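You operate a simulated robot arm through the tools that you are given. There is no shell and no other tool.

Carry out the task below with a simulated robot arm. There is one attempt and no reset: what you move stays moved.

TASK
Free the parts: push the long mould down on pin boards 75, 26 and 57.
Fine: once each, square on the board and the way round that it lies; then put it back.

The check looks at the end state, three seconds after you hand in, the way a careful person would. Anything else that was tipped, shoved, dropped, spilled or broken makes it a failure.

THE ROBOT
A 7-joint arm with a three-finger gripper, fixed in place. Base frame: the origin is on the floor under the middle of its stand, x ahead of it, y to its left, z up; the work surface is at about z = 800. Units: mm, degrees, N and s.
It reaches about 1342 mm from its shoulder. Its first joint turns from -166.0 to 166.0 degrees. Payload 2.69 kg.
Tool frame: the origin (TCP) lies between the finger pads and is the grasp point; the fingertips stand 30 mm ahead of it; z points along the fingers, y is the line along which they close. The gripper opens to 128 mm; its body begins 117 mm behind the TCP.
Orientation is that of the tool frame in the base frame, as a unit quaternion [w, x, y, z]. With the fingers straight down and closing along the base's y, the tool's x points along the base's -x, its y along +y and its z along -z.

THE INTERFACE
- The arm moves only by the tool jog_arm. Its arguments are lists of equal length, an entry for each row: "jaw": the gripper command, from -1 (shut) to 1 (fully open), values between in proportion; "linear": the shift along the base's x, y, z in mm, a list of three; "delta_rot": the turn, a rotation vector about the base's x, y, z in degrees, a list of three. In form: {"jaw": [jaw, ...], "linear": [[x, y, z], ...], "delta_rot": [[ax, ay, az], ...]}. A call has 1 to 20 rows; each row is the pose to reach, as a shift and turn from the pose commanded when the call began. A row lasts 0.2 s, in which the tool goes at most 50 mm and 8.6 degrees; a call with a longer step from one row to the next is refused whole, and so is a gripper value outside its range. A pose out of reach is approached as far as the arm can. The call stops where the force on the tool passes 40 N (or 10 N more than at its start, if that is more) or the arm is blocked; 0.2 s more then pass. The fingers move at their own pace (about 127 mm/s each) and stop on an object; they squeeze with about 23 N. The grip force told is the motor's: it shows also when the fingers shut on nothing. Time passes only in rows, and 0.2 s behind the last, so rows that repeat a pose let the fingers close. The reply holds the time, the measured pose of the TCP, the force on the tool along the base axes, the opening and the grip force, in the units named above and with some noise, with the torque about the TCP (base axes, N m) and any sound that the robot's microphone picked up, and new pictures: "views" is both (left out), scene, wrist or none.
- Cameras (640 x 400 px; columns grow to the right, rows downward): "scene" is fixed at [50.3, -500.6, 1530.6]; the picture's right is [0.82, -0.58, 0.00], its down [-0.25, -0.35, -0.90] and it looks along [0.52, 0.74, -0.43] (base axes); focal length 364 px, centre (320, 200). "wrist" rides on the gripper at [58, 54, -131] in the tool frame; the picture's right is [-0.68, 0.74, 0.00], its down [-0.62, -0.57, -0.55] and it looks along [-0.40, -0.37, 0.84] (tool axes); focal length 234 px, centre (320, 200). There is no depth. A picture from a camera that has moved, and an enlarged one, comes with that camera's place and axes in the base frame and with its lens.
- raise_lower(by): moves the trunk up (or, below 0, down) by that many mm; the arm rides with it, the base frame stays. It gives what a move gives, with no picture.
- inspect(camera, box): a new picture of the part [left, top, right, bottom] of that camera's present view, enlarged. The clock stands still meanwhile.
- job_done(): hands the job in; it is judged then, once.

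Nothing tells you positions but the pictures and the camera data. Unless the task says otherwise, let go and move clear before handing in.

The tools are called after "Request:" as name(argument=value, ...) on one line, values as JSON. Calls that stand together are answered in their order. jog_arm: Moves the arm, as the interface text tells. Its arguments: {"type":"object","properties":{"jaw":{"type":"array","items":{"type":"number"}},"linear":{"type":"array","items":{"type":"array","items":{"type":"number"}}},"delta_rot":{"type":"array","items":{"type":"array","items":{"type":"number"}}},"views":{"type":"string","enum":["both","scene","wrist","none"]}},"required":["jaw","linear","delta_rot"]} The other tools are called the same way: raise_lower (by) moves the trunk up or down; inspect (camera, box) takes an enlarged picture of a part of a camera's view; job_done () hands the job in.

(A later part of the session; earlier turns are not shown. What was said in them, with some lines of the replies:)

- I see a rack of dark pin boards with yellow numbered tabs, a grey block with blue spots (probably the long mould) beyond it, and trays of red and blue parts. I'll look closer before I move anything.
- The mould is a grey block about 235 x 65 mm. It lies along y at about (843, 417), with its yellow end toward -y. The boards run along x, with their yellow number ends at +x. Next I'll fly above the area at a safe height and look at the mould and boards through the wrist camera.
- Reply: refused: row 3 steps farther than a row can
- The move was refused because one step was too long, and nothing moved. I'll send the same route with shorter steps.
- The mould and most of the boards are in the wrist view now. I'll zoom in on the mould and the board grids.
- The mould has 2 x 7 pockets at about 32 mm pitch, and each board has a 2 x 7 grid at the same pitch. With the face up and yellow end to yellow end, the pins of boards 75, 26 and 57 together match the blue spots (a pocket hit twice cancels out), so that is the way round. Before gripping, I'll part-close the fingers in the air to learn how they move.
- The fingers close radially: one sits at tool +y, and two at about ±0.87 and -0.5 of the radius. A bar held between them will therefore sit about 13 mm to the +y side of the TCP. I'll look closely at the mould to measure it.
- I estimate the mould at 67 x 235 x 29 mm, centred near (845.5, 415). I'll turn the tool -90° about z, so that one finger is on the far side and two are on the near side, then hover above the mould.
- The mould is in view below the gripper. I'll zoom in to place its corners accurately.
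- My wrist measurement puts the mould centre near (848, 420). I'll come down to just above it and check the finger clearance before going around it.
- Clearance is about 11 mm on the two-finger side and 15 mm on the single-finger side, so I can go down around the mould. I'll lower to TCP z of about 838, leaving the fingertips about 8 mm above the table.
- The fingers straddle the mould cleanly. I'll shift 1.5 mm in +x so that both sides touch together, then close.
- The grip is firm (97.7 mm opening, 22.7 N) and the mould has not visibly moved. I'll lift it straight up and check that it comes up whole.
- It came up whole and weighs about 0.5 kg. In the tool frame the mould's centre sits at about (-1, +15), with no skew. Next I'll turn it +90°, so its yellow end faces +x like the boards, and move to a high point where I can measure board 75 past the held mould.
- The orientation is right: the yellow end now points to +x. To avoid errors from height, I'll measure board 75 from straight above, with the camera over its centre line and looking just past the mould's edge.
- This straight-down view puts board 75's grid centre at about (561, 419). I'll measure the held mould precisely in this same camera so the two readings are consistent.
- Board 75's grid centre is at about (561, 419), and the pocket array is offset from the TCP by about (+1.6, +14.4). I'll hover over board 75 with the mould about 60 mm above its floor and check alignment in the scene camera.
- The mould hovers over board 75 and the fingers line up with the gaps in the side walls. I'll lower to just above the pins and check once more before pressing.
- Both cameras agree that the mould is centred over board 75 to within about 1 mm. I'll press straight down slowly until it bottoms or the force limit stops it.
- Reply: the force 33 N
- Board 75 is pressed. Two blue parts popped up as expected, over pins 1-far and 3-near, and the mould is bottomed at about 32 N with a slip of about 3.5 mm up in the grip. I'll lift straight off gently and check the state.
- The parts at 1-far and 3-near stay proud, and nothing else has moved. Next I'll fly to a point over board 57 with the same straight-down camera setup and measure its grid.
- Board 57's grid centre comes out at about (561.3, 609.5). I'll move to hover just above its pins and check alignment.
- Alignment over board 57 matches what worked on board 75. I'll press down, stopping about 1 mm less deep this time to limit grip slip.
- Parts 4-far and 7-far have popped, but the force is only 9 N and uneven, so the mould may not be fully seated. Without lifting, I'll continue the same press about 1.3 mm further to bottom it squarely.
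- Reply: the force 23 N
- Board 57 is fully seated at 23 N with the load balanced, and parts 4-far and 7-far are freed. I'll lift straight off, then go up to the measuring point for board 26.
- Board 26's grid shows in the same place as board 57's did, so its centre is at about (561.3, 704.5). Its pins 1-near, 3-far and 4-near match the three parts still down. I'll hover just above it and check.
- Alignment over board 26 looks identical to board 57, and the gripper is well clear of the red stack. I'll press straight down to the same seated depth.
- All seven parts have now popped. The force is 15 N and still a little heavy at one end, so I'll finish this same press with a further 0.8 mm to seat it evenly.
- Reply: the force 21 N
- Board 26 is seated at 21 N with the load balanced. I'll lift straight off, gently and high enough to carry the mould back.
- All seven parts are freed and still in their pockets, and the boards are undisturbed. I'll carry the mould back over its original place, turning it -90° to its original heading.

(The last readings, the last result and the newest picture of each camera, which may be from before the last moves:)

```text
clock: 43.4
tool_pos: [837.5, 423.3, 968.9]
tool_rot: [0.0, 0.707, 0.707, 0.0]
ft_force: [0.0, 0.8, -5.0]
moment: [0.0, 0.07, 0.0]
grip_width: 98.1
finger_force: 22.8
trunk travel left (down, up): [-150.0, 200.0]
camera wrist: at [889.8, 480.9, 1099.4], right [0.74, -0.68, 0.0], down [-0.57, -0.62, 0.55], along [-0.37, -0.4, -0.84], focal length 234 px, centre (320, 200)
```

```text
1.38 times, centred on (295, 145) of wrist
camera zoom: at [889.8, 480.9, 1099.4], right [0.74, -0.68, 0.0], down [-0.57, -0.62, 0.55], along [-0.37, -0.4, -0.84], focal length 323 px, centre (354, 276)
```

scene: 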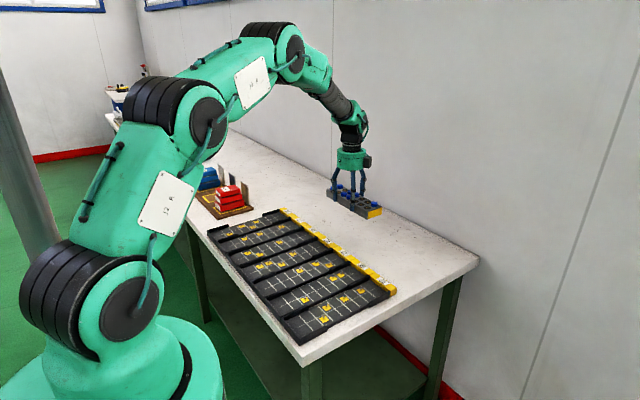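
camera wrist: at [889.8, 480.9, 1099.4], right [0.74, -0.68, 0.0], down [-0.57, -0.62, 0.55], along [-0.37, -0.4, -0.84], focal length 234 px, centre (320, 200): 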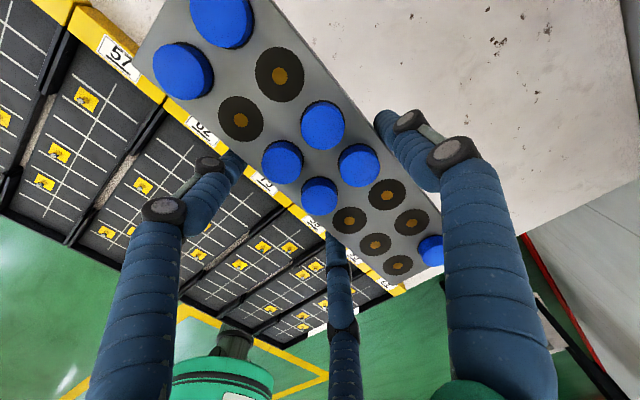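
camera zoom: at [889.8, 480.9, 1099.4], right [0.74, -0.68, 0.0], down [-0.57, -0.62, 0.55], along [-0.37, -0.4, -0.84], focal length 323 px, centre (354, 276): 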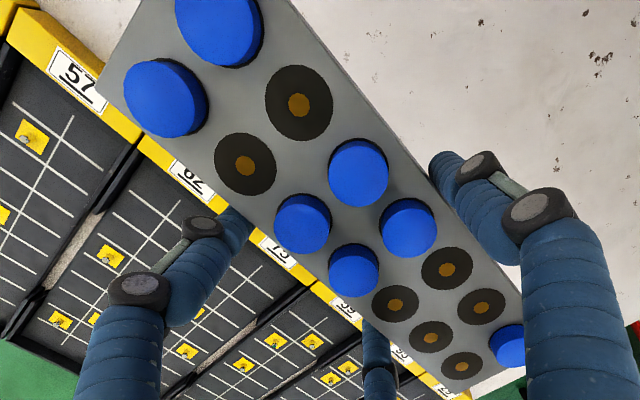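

The mould is over its original spot, with its yellow end toward -y as before. I'll lower to a few millimetres above the table and compare with the original picture.

Request:
jog_arm(jaw=[-1, -1, -1, -1, -1, -1, -1, -1, -1], linear=[[0, 0, -12], [0, 0, -30], [0, 0, -50], [0, 0, -70], [0, 0, -90], [0, 0, -108], [0, 0, -122], [0, 0, -130], [0, 0, -132]], delta_rot=[[0, 0, 0], [0, 0, 0], [0, 0, 0], [0, 0, 0], [0, 0, 0], [0, 0, 0], [0, 0, 0], [0, 0, 0], [0, 0, 0]], views="both")

Request:
inspect(camera="scene", box=[320, 210, 390, 260])

Request:
inspect(camera="scene", box=[310, 190, 400, 260])

```text
clock: 45.4
tool_pos: [837.4, 422.9, 837.8]
tool_rot: [0.0, 0.707, 0.707, 0.0]
ft_force: [-0.2, -0.1, -5.9]
moment: [0.0, 0.07, 0.02]
grip_width: 98.3
finger_force: 23.2
trunk travel left (down, up): [-150.0, 200.0]
camera wrist: at [889.6, 480.2, 967.5], right [0.74, -0.68, 0.0], down [-0.56, -0.62, 0.55], along [-0.37, -0.4, -0.84], focal length 234 px, centre (320, 200)
```

scene: 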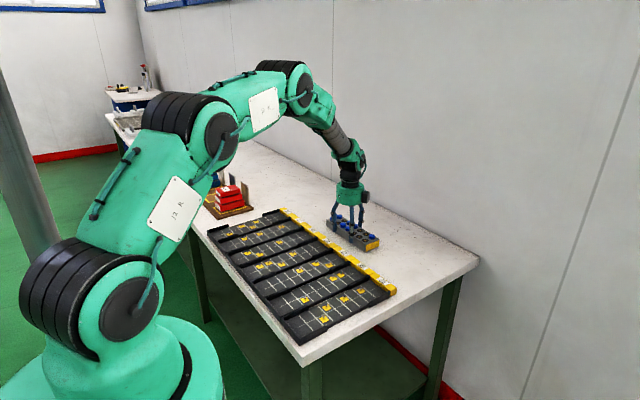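
wrist: 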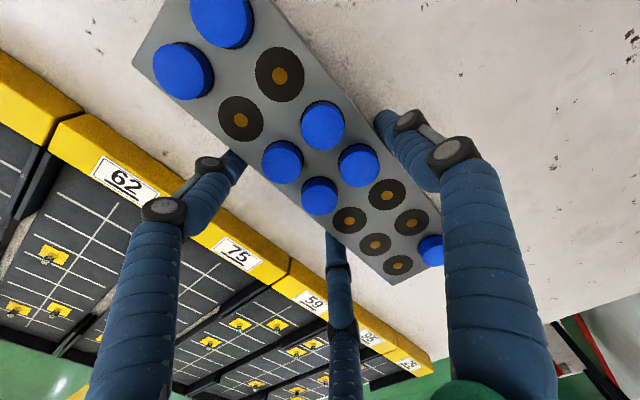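

```text
8.00 times, centred on (355, 235) of scene
camera zoom: at [50.3, -500.6, 1530.6], right [0.82, -0.58, 0.0], down [-0.25, -0.35, -0.9], along [0.52, 0.74, -0.43], focal length 2914 px, centre (40, -80)
```

zoom: 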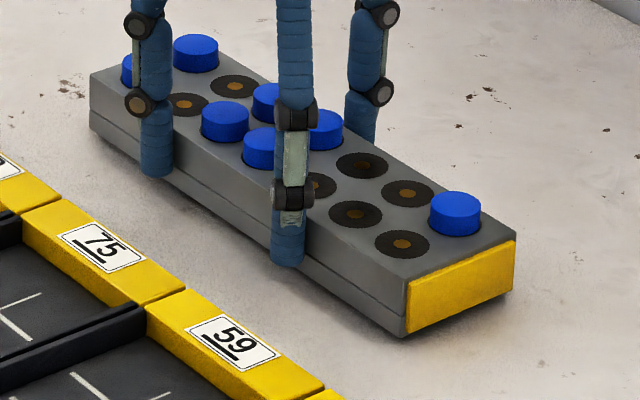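

```text
5.71 times, centred on (355, 225) of scene
camera zoom: at [50.3, -500.6, 1530.6], right [0.82, -0.58, 0.0], down [-0.25, -0.35, -0.9], along [0.52, 0.74, -0.43], focal length 2081 px, centre (120, 57)
```

zoom: 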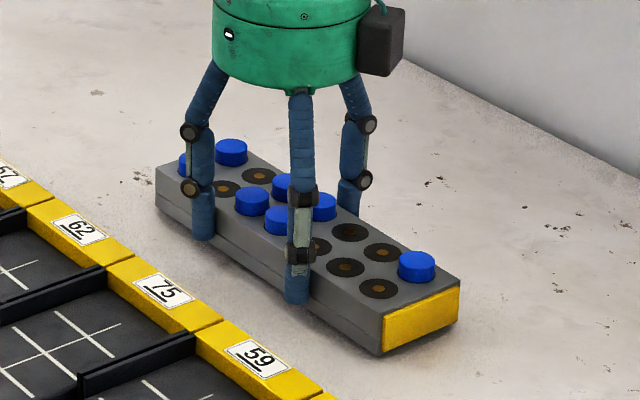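

The position matches the original within about 1 mm, with roughly 4-5 mm of height left. I'll lower gently until it touches the table.

Request:
jog_arm(jaw=[-1, -1, -1, -1, -1], linear=[[0, 0, -1], [0, 0, -2], [0, 0, -3], [0, 0, -3.6], [0, 0, -3.6]], delta_rot=[[0, 0, 0], [0, 0, 0], [0, 0, 0], [0, 0, 0], [0, 0, 0]], views="none")

Request:
inspect(camera="scene", box=[320, 210, 390, 260])

```text
clock: 46.6
tool_pos: [836.3, 422.8, 834.3]
tool_rot: [0.0, 0.707, 0.708, 0.0]
ft_force: [0.4, 0.4, -5.7]
moment: [0.01, 0.05, 0.0]
grip_width: 98.2
finger_force: 22.6
trunk travel left (down, up): [-150.0, 200.0]
```

```text
8.00 times, centred on (355, 235) of scene
camera zoom: at [50.3, -500.6, 1530.6], right [0.82, -0.58, 0.0], down [-0.25, -0.35, -0.9], along [0.52, 0.74, -0.43], focal length 2914 px, centre (40, -80)
```

zoom: 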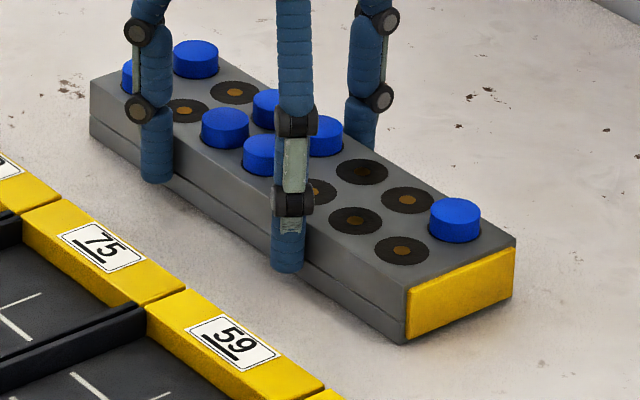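

It still hangs free, with about 1 mm left by the picture. I'll continue in half-millimetre steps.

Request:
jog_arm(jaw=[-1, -1, -1, -1], linear=[[0, 0, -0.4], [0, 0, -0.8], [0, 0, -1.2], [0, 0, -1.2]], delta_rot=[[0, 0, 0], [0, 0, 0], [0, 0, 0], [0, 0, 0]], views="none")

```text
clock: 47.6
tool_pos: [835.6, 422.5, 833.4]
tool_rot: [0.001, 0.706, 0.708, 0.0]
ft_force: [-0.7, -1.7, 0.3]
moment: [0.62, 0.19, 0.17]
grip_width: 98.5
finger_force: 22.8
trunk travel left (down, up): [-150.0, 200.0]
```

The mould has touched, +y end first. I'll go another 0.5 mm so it lies flat, then check before letting go.

Request:
jog_arm(jaw=[-1, -1, -1], linear=[[0, 0, -0.3], [0, 0, -0.6], [0, 0, -0.6]], delta_rot=[[0, 0, 0], [0, 0, 0], [0, 0, 0]], views="wrist")

Request:
inspect(camera="scene", box=[320, 210, 390, 260])

```text
clock: 48.4
tool_pos: [836.5, 422.4, 833.2]
tool_rot: [0.0, 0.708, 0.707, 0.001]
ft_force: [0.5, -3.0, 6.5]
moment: [0.16, 0.24, -0.11]
grip_width: 98.4
finger_force: 22.7
trunk travel left (down, up): [-150.0, 200.0]
camera wrist: at [889.6, 480.1, 963.8], right [0.74, -0.68, 0.0], down [-0.57, -0.62, 0.55], along [-0.37, -0.4, -0.84], focal length 234 px, centre (320, 200)
```

wrist: 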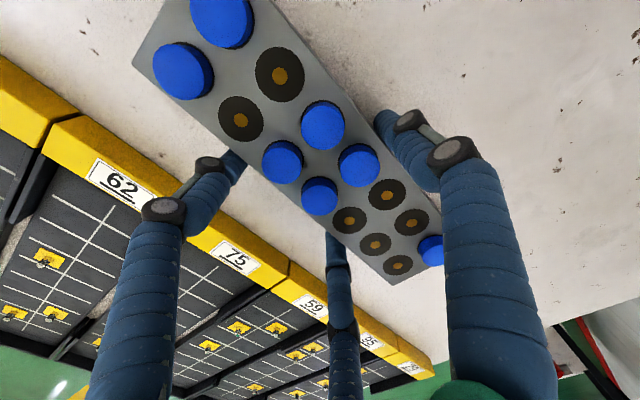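

```text
8.00 times, centred on (355, 235) of scene
camera zoom: at [50.3, -500.6, 1530.6], right [0.82, -0.58, 0.0], down [-0.25, -0.35, -0.9], along [0.52, 0.74, -0.43], focal length 2914 px, centre (40, -80)
```

zoom: 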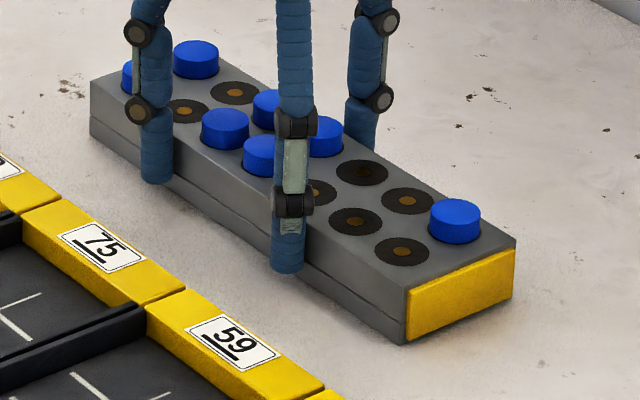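

The mould lies flat, and its corners match the original picture. I'll open the fingers gradually, then rise straight up clear of the raised parts.

Request:
jog_arm(jaw=[0.6, 0.8, 1, 1, 1], linear=[[0, 0, 0.3], [0, 0, 0.5], [0, 0, 0.5], [0, 0, 0.5], [0, 0, 0.5]], delta_rot=[[0, 0, 0], [0, 0, 0], [0, 0, 0], [0, 0, 0], [0, 0, 0]], views="both")

Request:
inspect(camera="scene", box=[320, 210, 390, 260])

```text
clock: 49.6
tool_pos: [836.4, 423.4, 832.3]
tool_rot: [0.0, 0.707, 0.707, 0.0]
ft_force: [-0.4, 0.5, -0.7]
moment: [-0.01, 0.0, 0.02]
grip_width: 128.2
finger_force: 0.1
trunk travel left (down, up): [-150.0, 200.0]
camera wrist: at [889.2, 480.3, 963.0], right [0.74, -0.68, 0.0], down [-0.57, -0.62, 0.55], along [-0.37, -0.4, -0.84], focal length 234 px, centre (320, 200)
```

scene: 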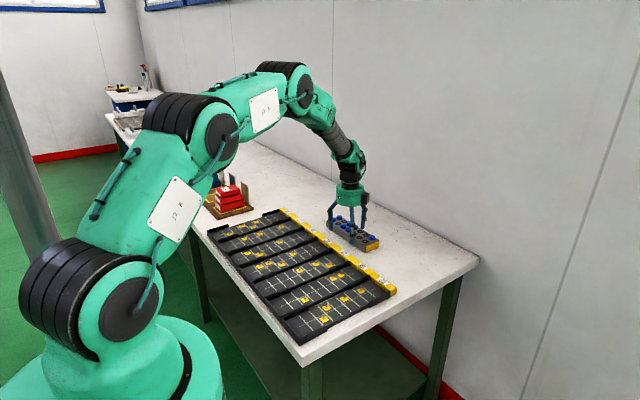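
wrist: 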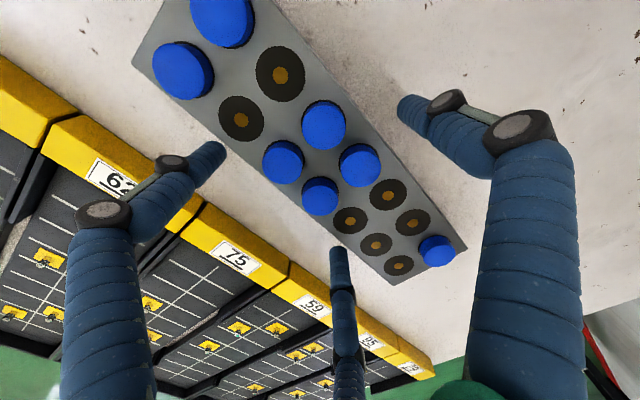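

```text
8.00 times, centred on (355, 235) of scene
camera zoom: at [50.3, -500.6, 1530.6], right [0.82, -0.58, 0.0], down [-0.25, -0.35, -0.9], along [0.52, 0.74, -0.43], focal length 2914 px, centre (40, -80)
```

zoom: 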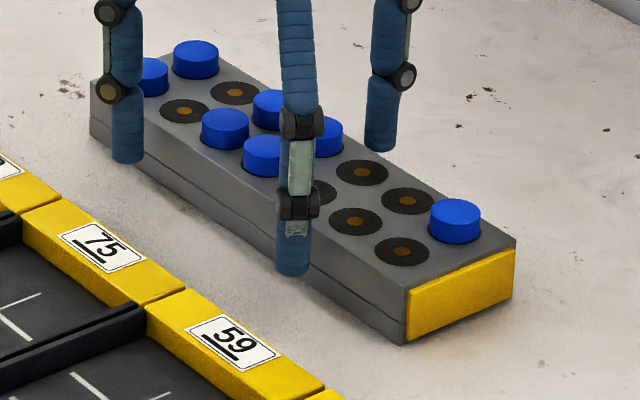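

It is released and sitting in place with clear gaps all round. I'll rise straight up and back off.

Request:
jog_arm(jaw=[1, 1, 1, 1, 1, 1, 1, 1], linear=[[0, 0, 8], [0, 0, 22], [0, 0, 42], [0, 0, 70], [0, 0, 105], [0, 0, 145], [0, 0, 180], [0, 0, 190]], delta_rot=[[0, 0, 0], [0, 0, 0], [0, 0, 0], [0, 0, 0], [0, 0, 0], [0, 0, 0], [0, 0, 0], [0, 0, 0]], views="both")

Request:
inspect(camera="scene", box=[320, 210, 390, 260])

Request:
inspect(camera="scene", box=[180, 150, 400, 350])

Request:
inspect(camera="wrist", box=[200, 0, 440, 220])

```text
clock: 51.4
tool_pos: [837.1, 421.2, 1024.4]
tool_rot: [-0.001, 0.707, 0.707, 0.0]
ft_force: [-0.2, -0.7, 0.5]
moment: [0.03, 0.0, 0.02]
grip_width: 128.0
finger_force: 0.0
trunk travel left (down, up): [-150.0, 200.0]
camera wrist: at [889.1, 479.6, 1153.8], right [0.74, -0.68, 0.0], down [-0.57, -0.62, 0.55], along [-0.37, -0.4, -0.84], focal length 234 px, centre (320, 200)
```

scene: 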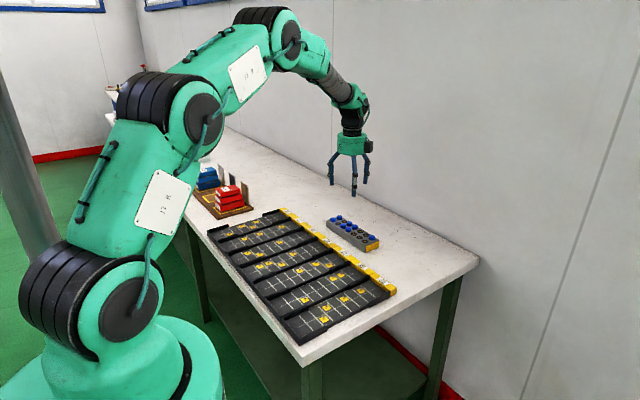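
wrist: 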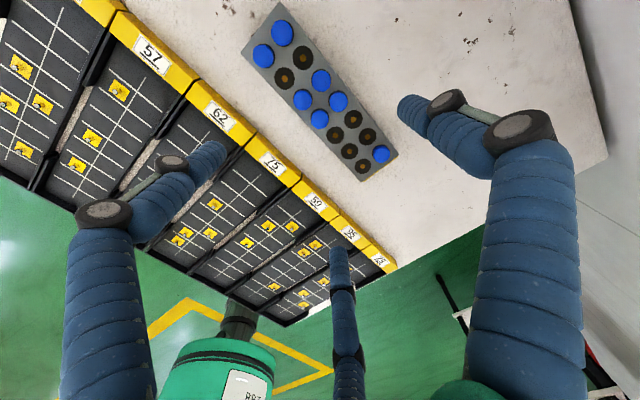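

```text
8.00 times, centred on (355, 235) of scene
camera zoom: at [50.3, -500.6, 1530.6], right [0.82, -0.58, 0.0], down [-0.25, -0.35, -0.9], along [0.52, 0.74, -0.43], focal length 2914 px, centre (40, -80)
```

zoom: 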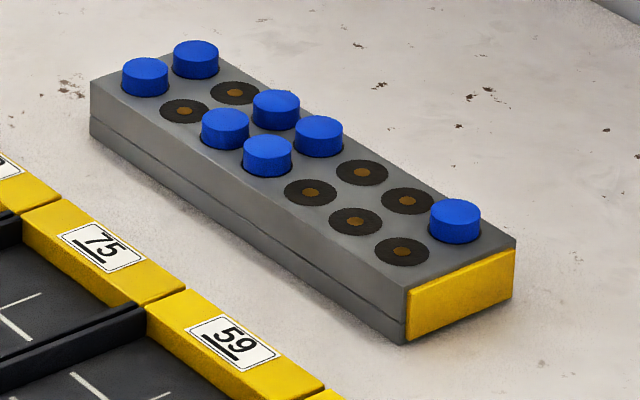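

```text
2.00 times, centred on (290, 250) of scene
camera zoom: at [50.3, -500.6, 1530.6], right [0.82, -0.58, 0.0], down [-0.25, -0.35, -0.9], along [0.52, 0.74, -0.43], focal length 728 px, centre (380, 100)
```

zoom: 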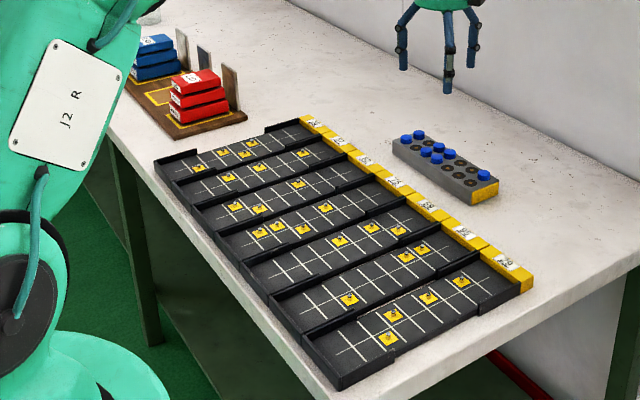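

```text
1.82 times, centred on (320, 110) of wrist
camera zoom: at [889.1, 479.6, 1153.8], right [0.74, -0.68, 0.0], down [-0.57, -0.62, 0.55], along [-0.37, -0.4, -0.84], focal length 426 px, centre (320, 364)
```

zoom: 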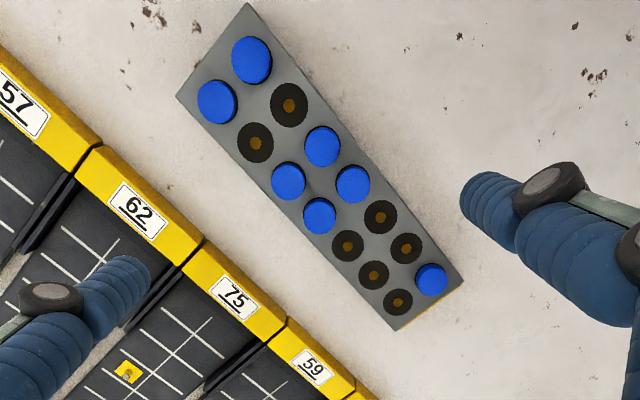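

All seven blue parts stand proud in the mould. It is back in its original place and heading, all the boards are where they were, and the gripper is open and well clear. I'm handing in.

Request:
job_done()

```text
The job is handed in.
```

I pressed the long mould once each on pin boards 75, 57 and 26, in that order, and put it back where it lay. The job is handed in; no result has come back yet.

- **Parts:** all seven blue parts now stand raised in their pockets, and none fell out.
- **Way round:** I kept the mould face up, with its yellow end toward the boards' yellow number ends. In that position the three boards' pins matched the blue parts exactly.
- **Pressing:** on each board the mould went down square until it was fully seated, at about 21–32 N. On boards 57 and 26 it was loaded at one end at first, so I pressed about 1 mm further without lifting.
- **Putting back:** in the scene picture the mould's corners match the original to about 1 mm, with the same heading.
- **Everything else:** the last pictures show the boards and the red and blue stacks where they were. The gripper is open and well clear.
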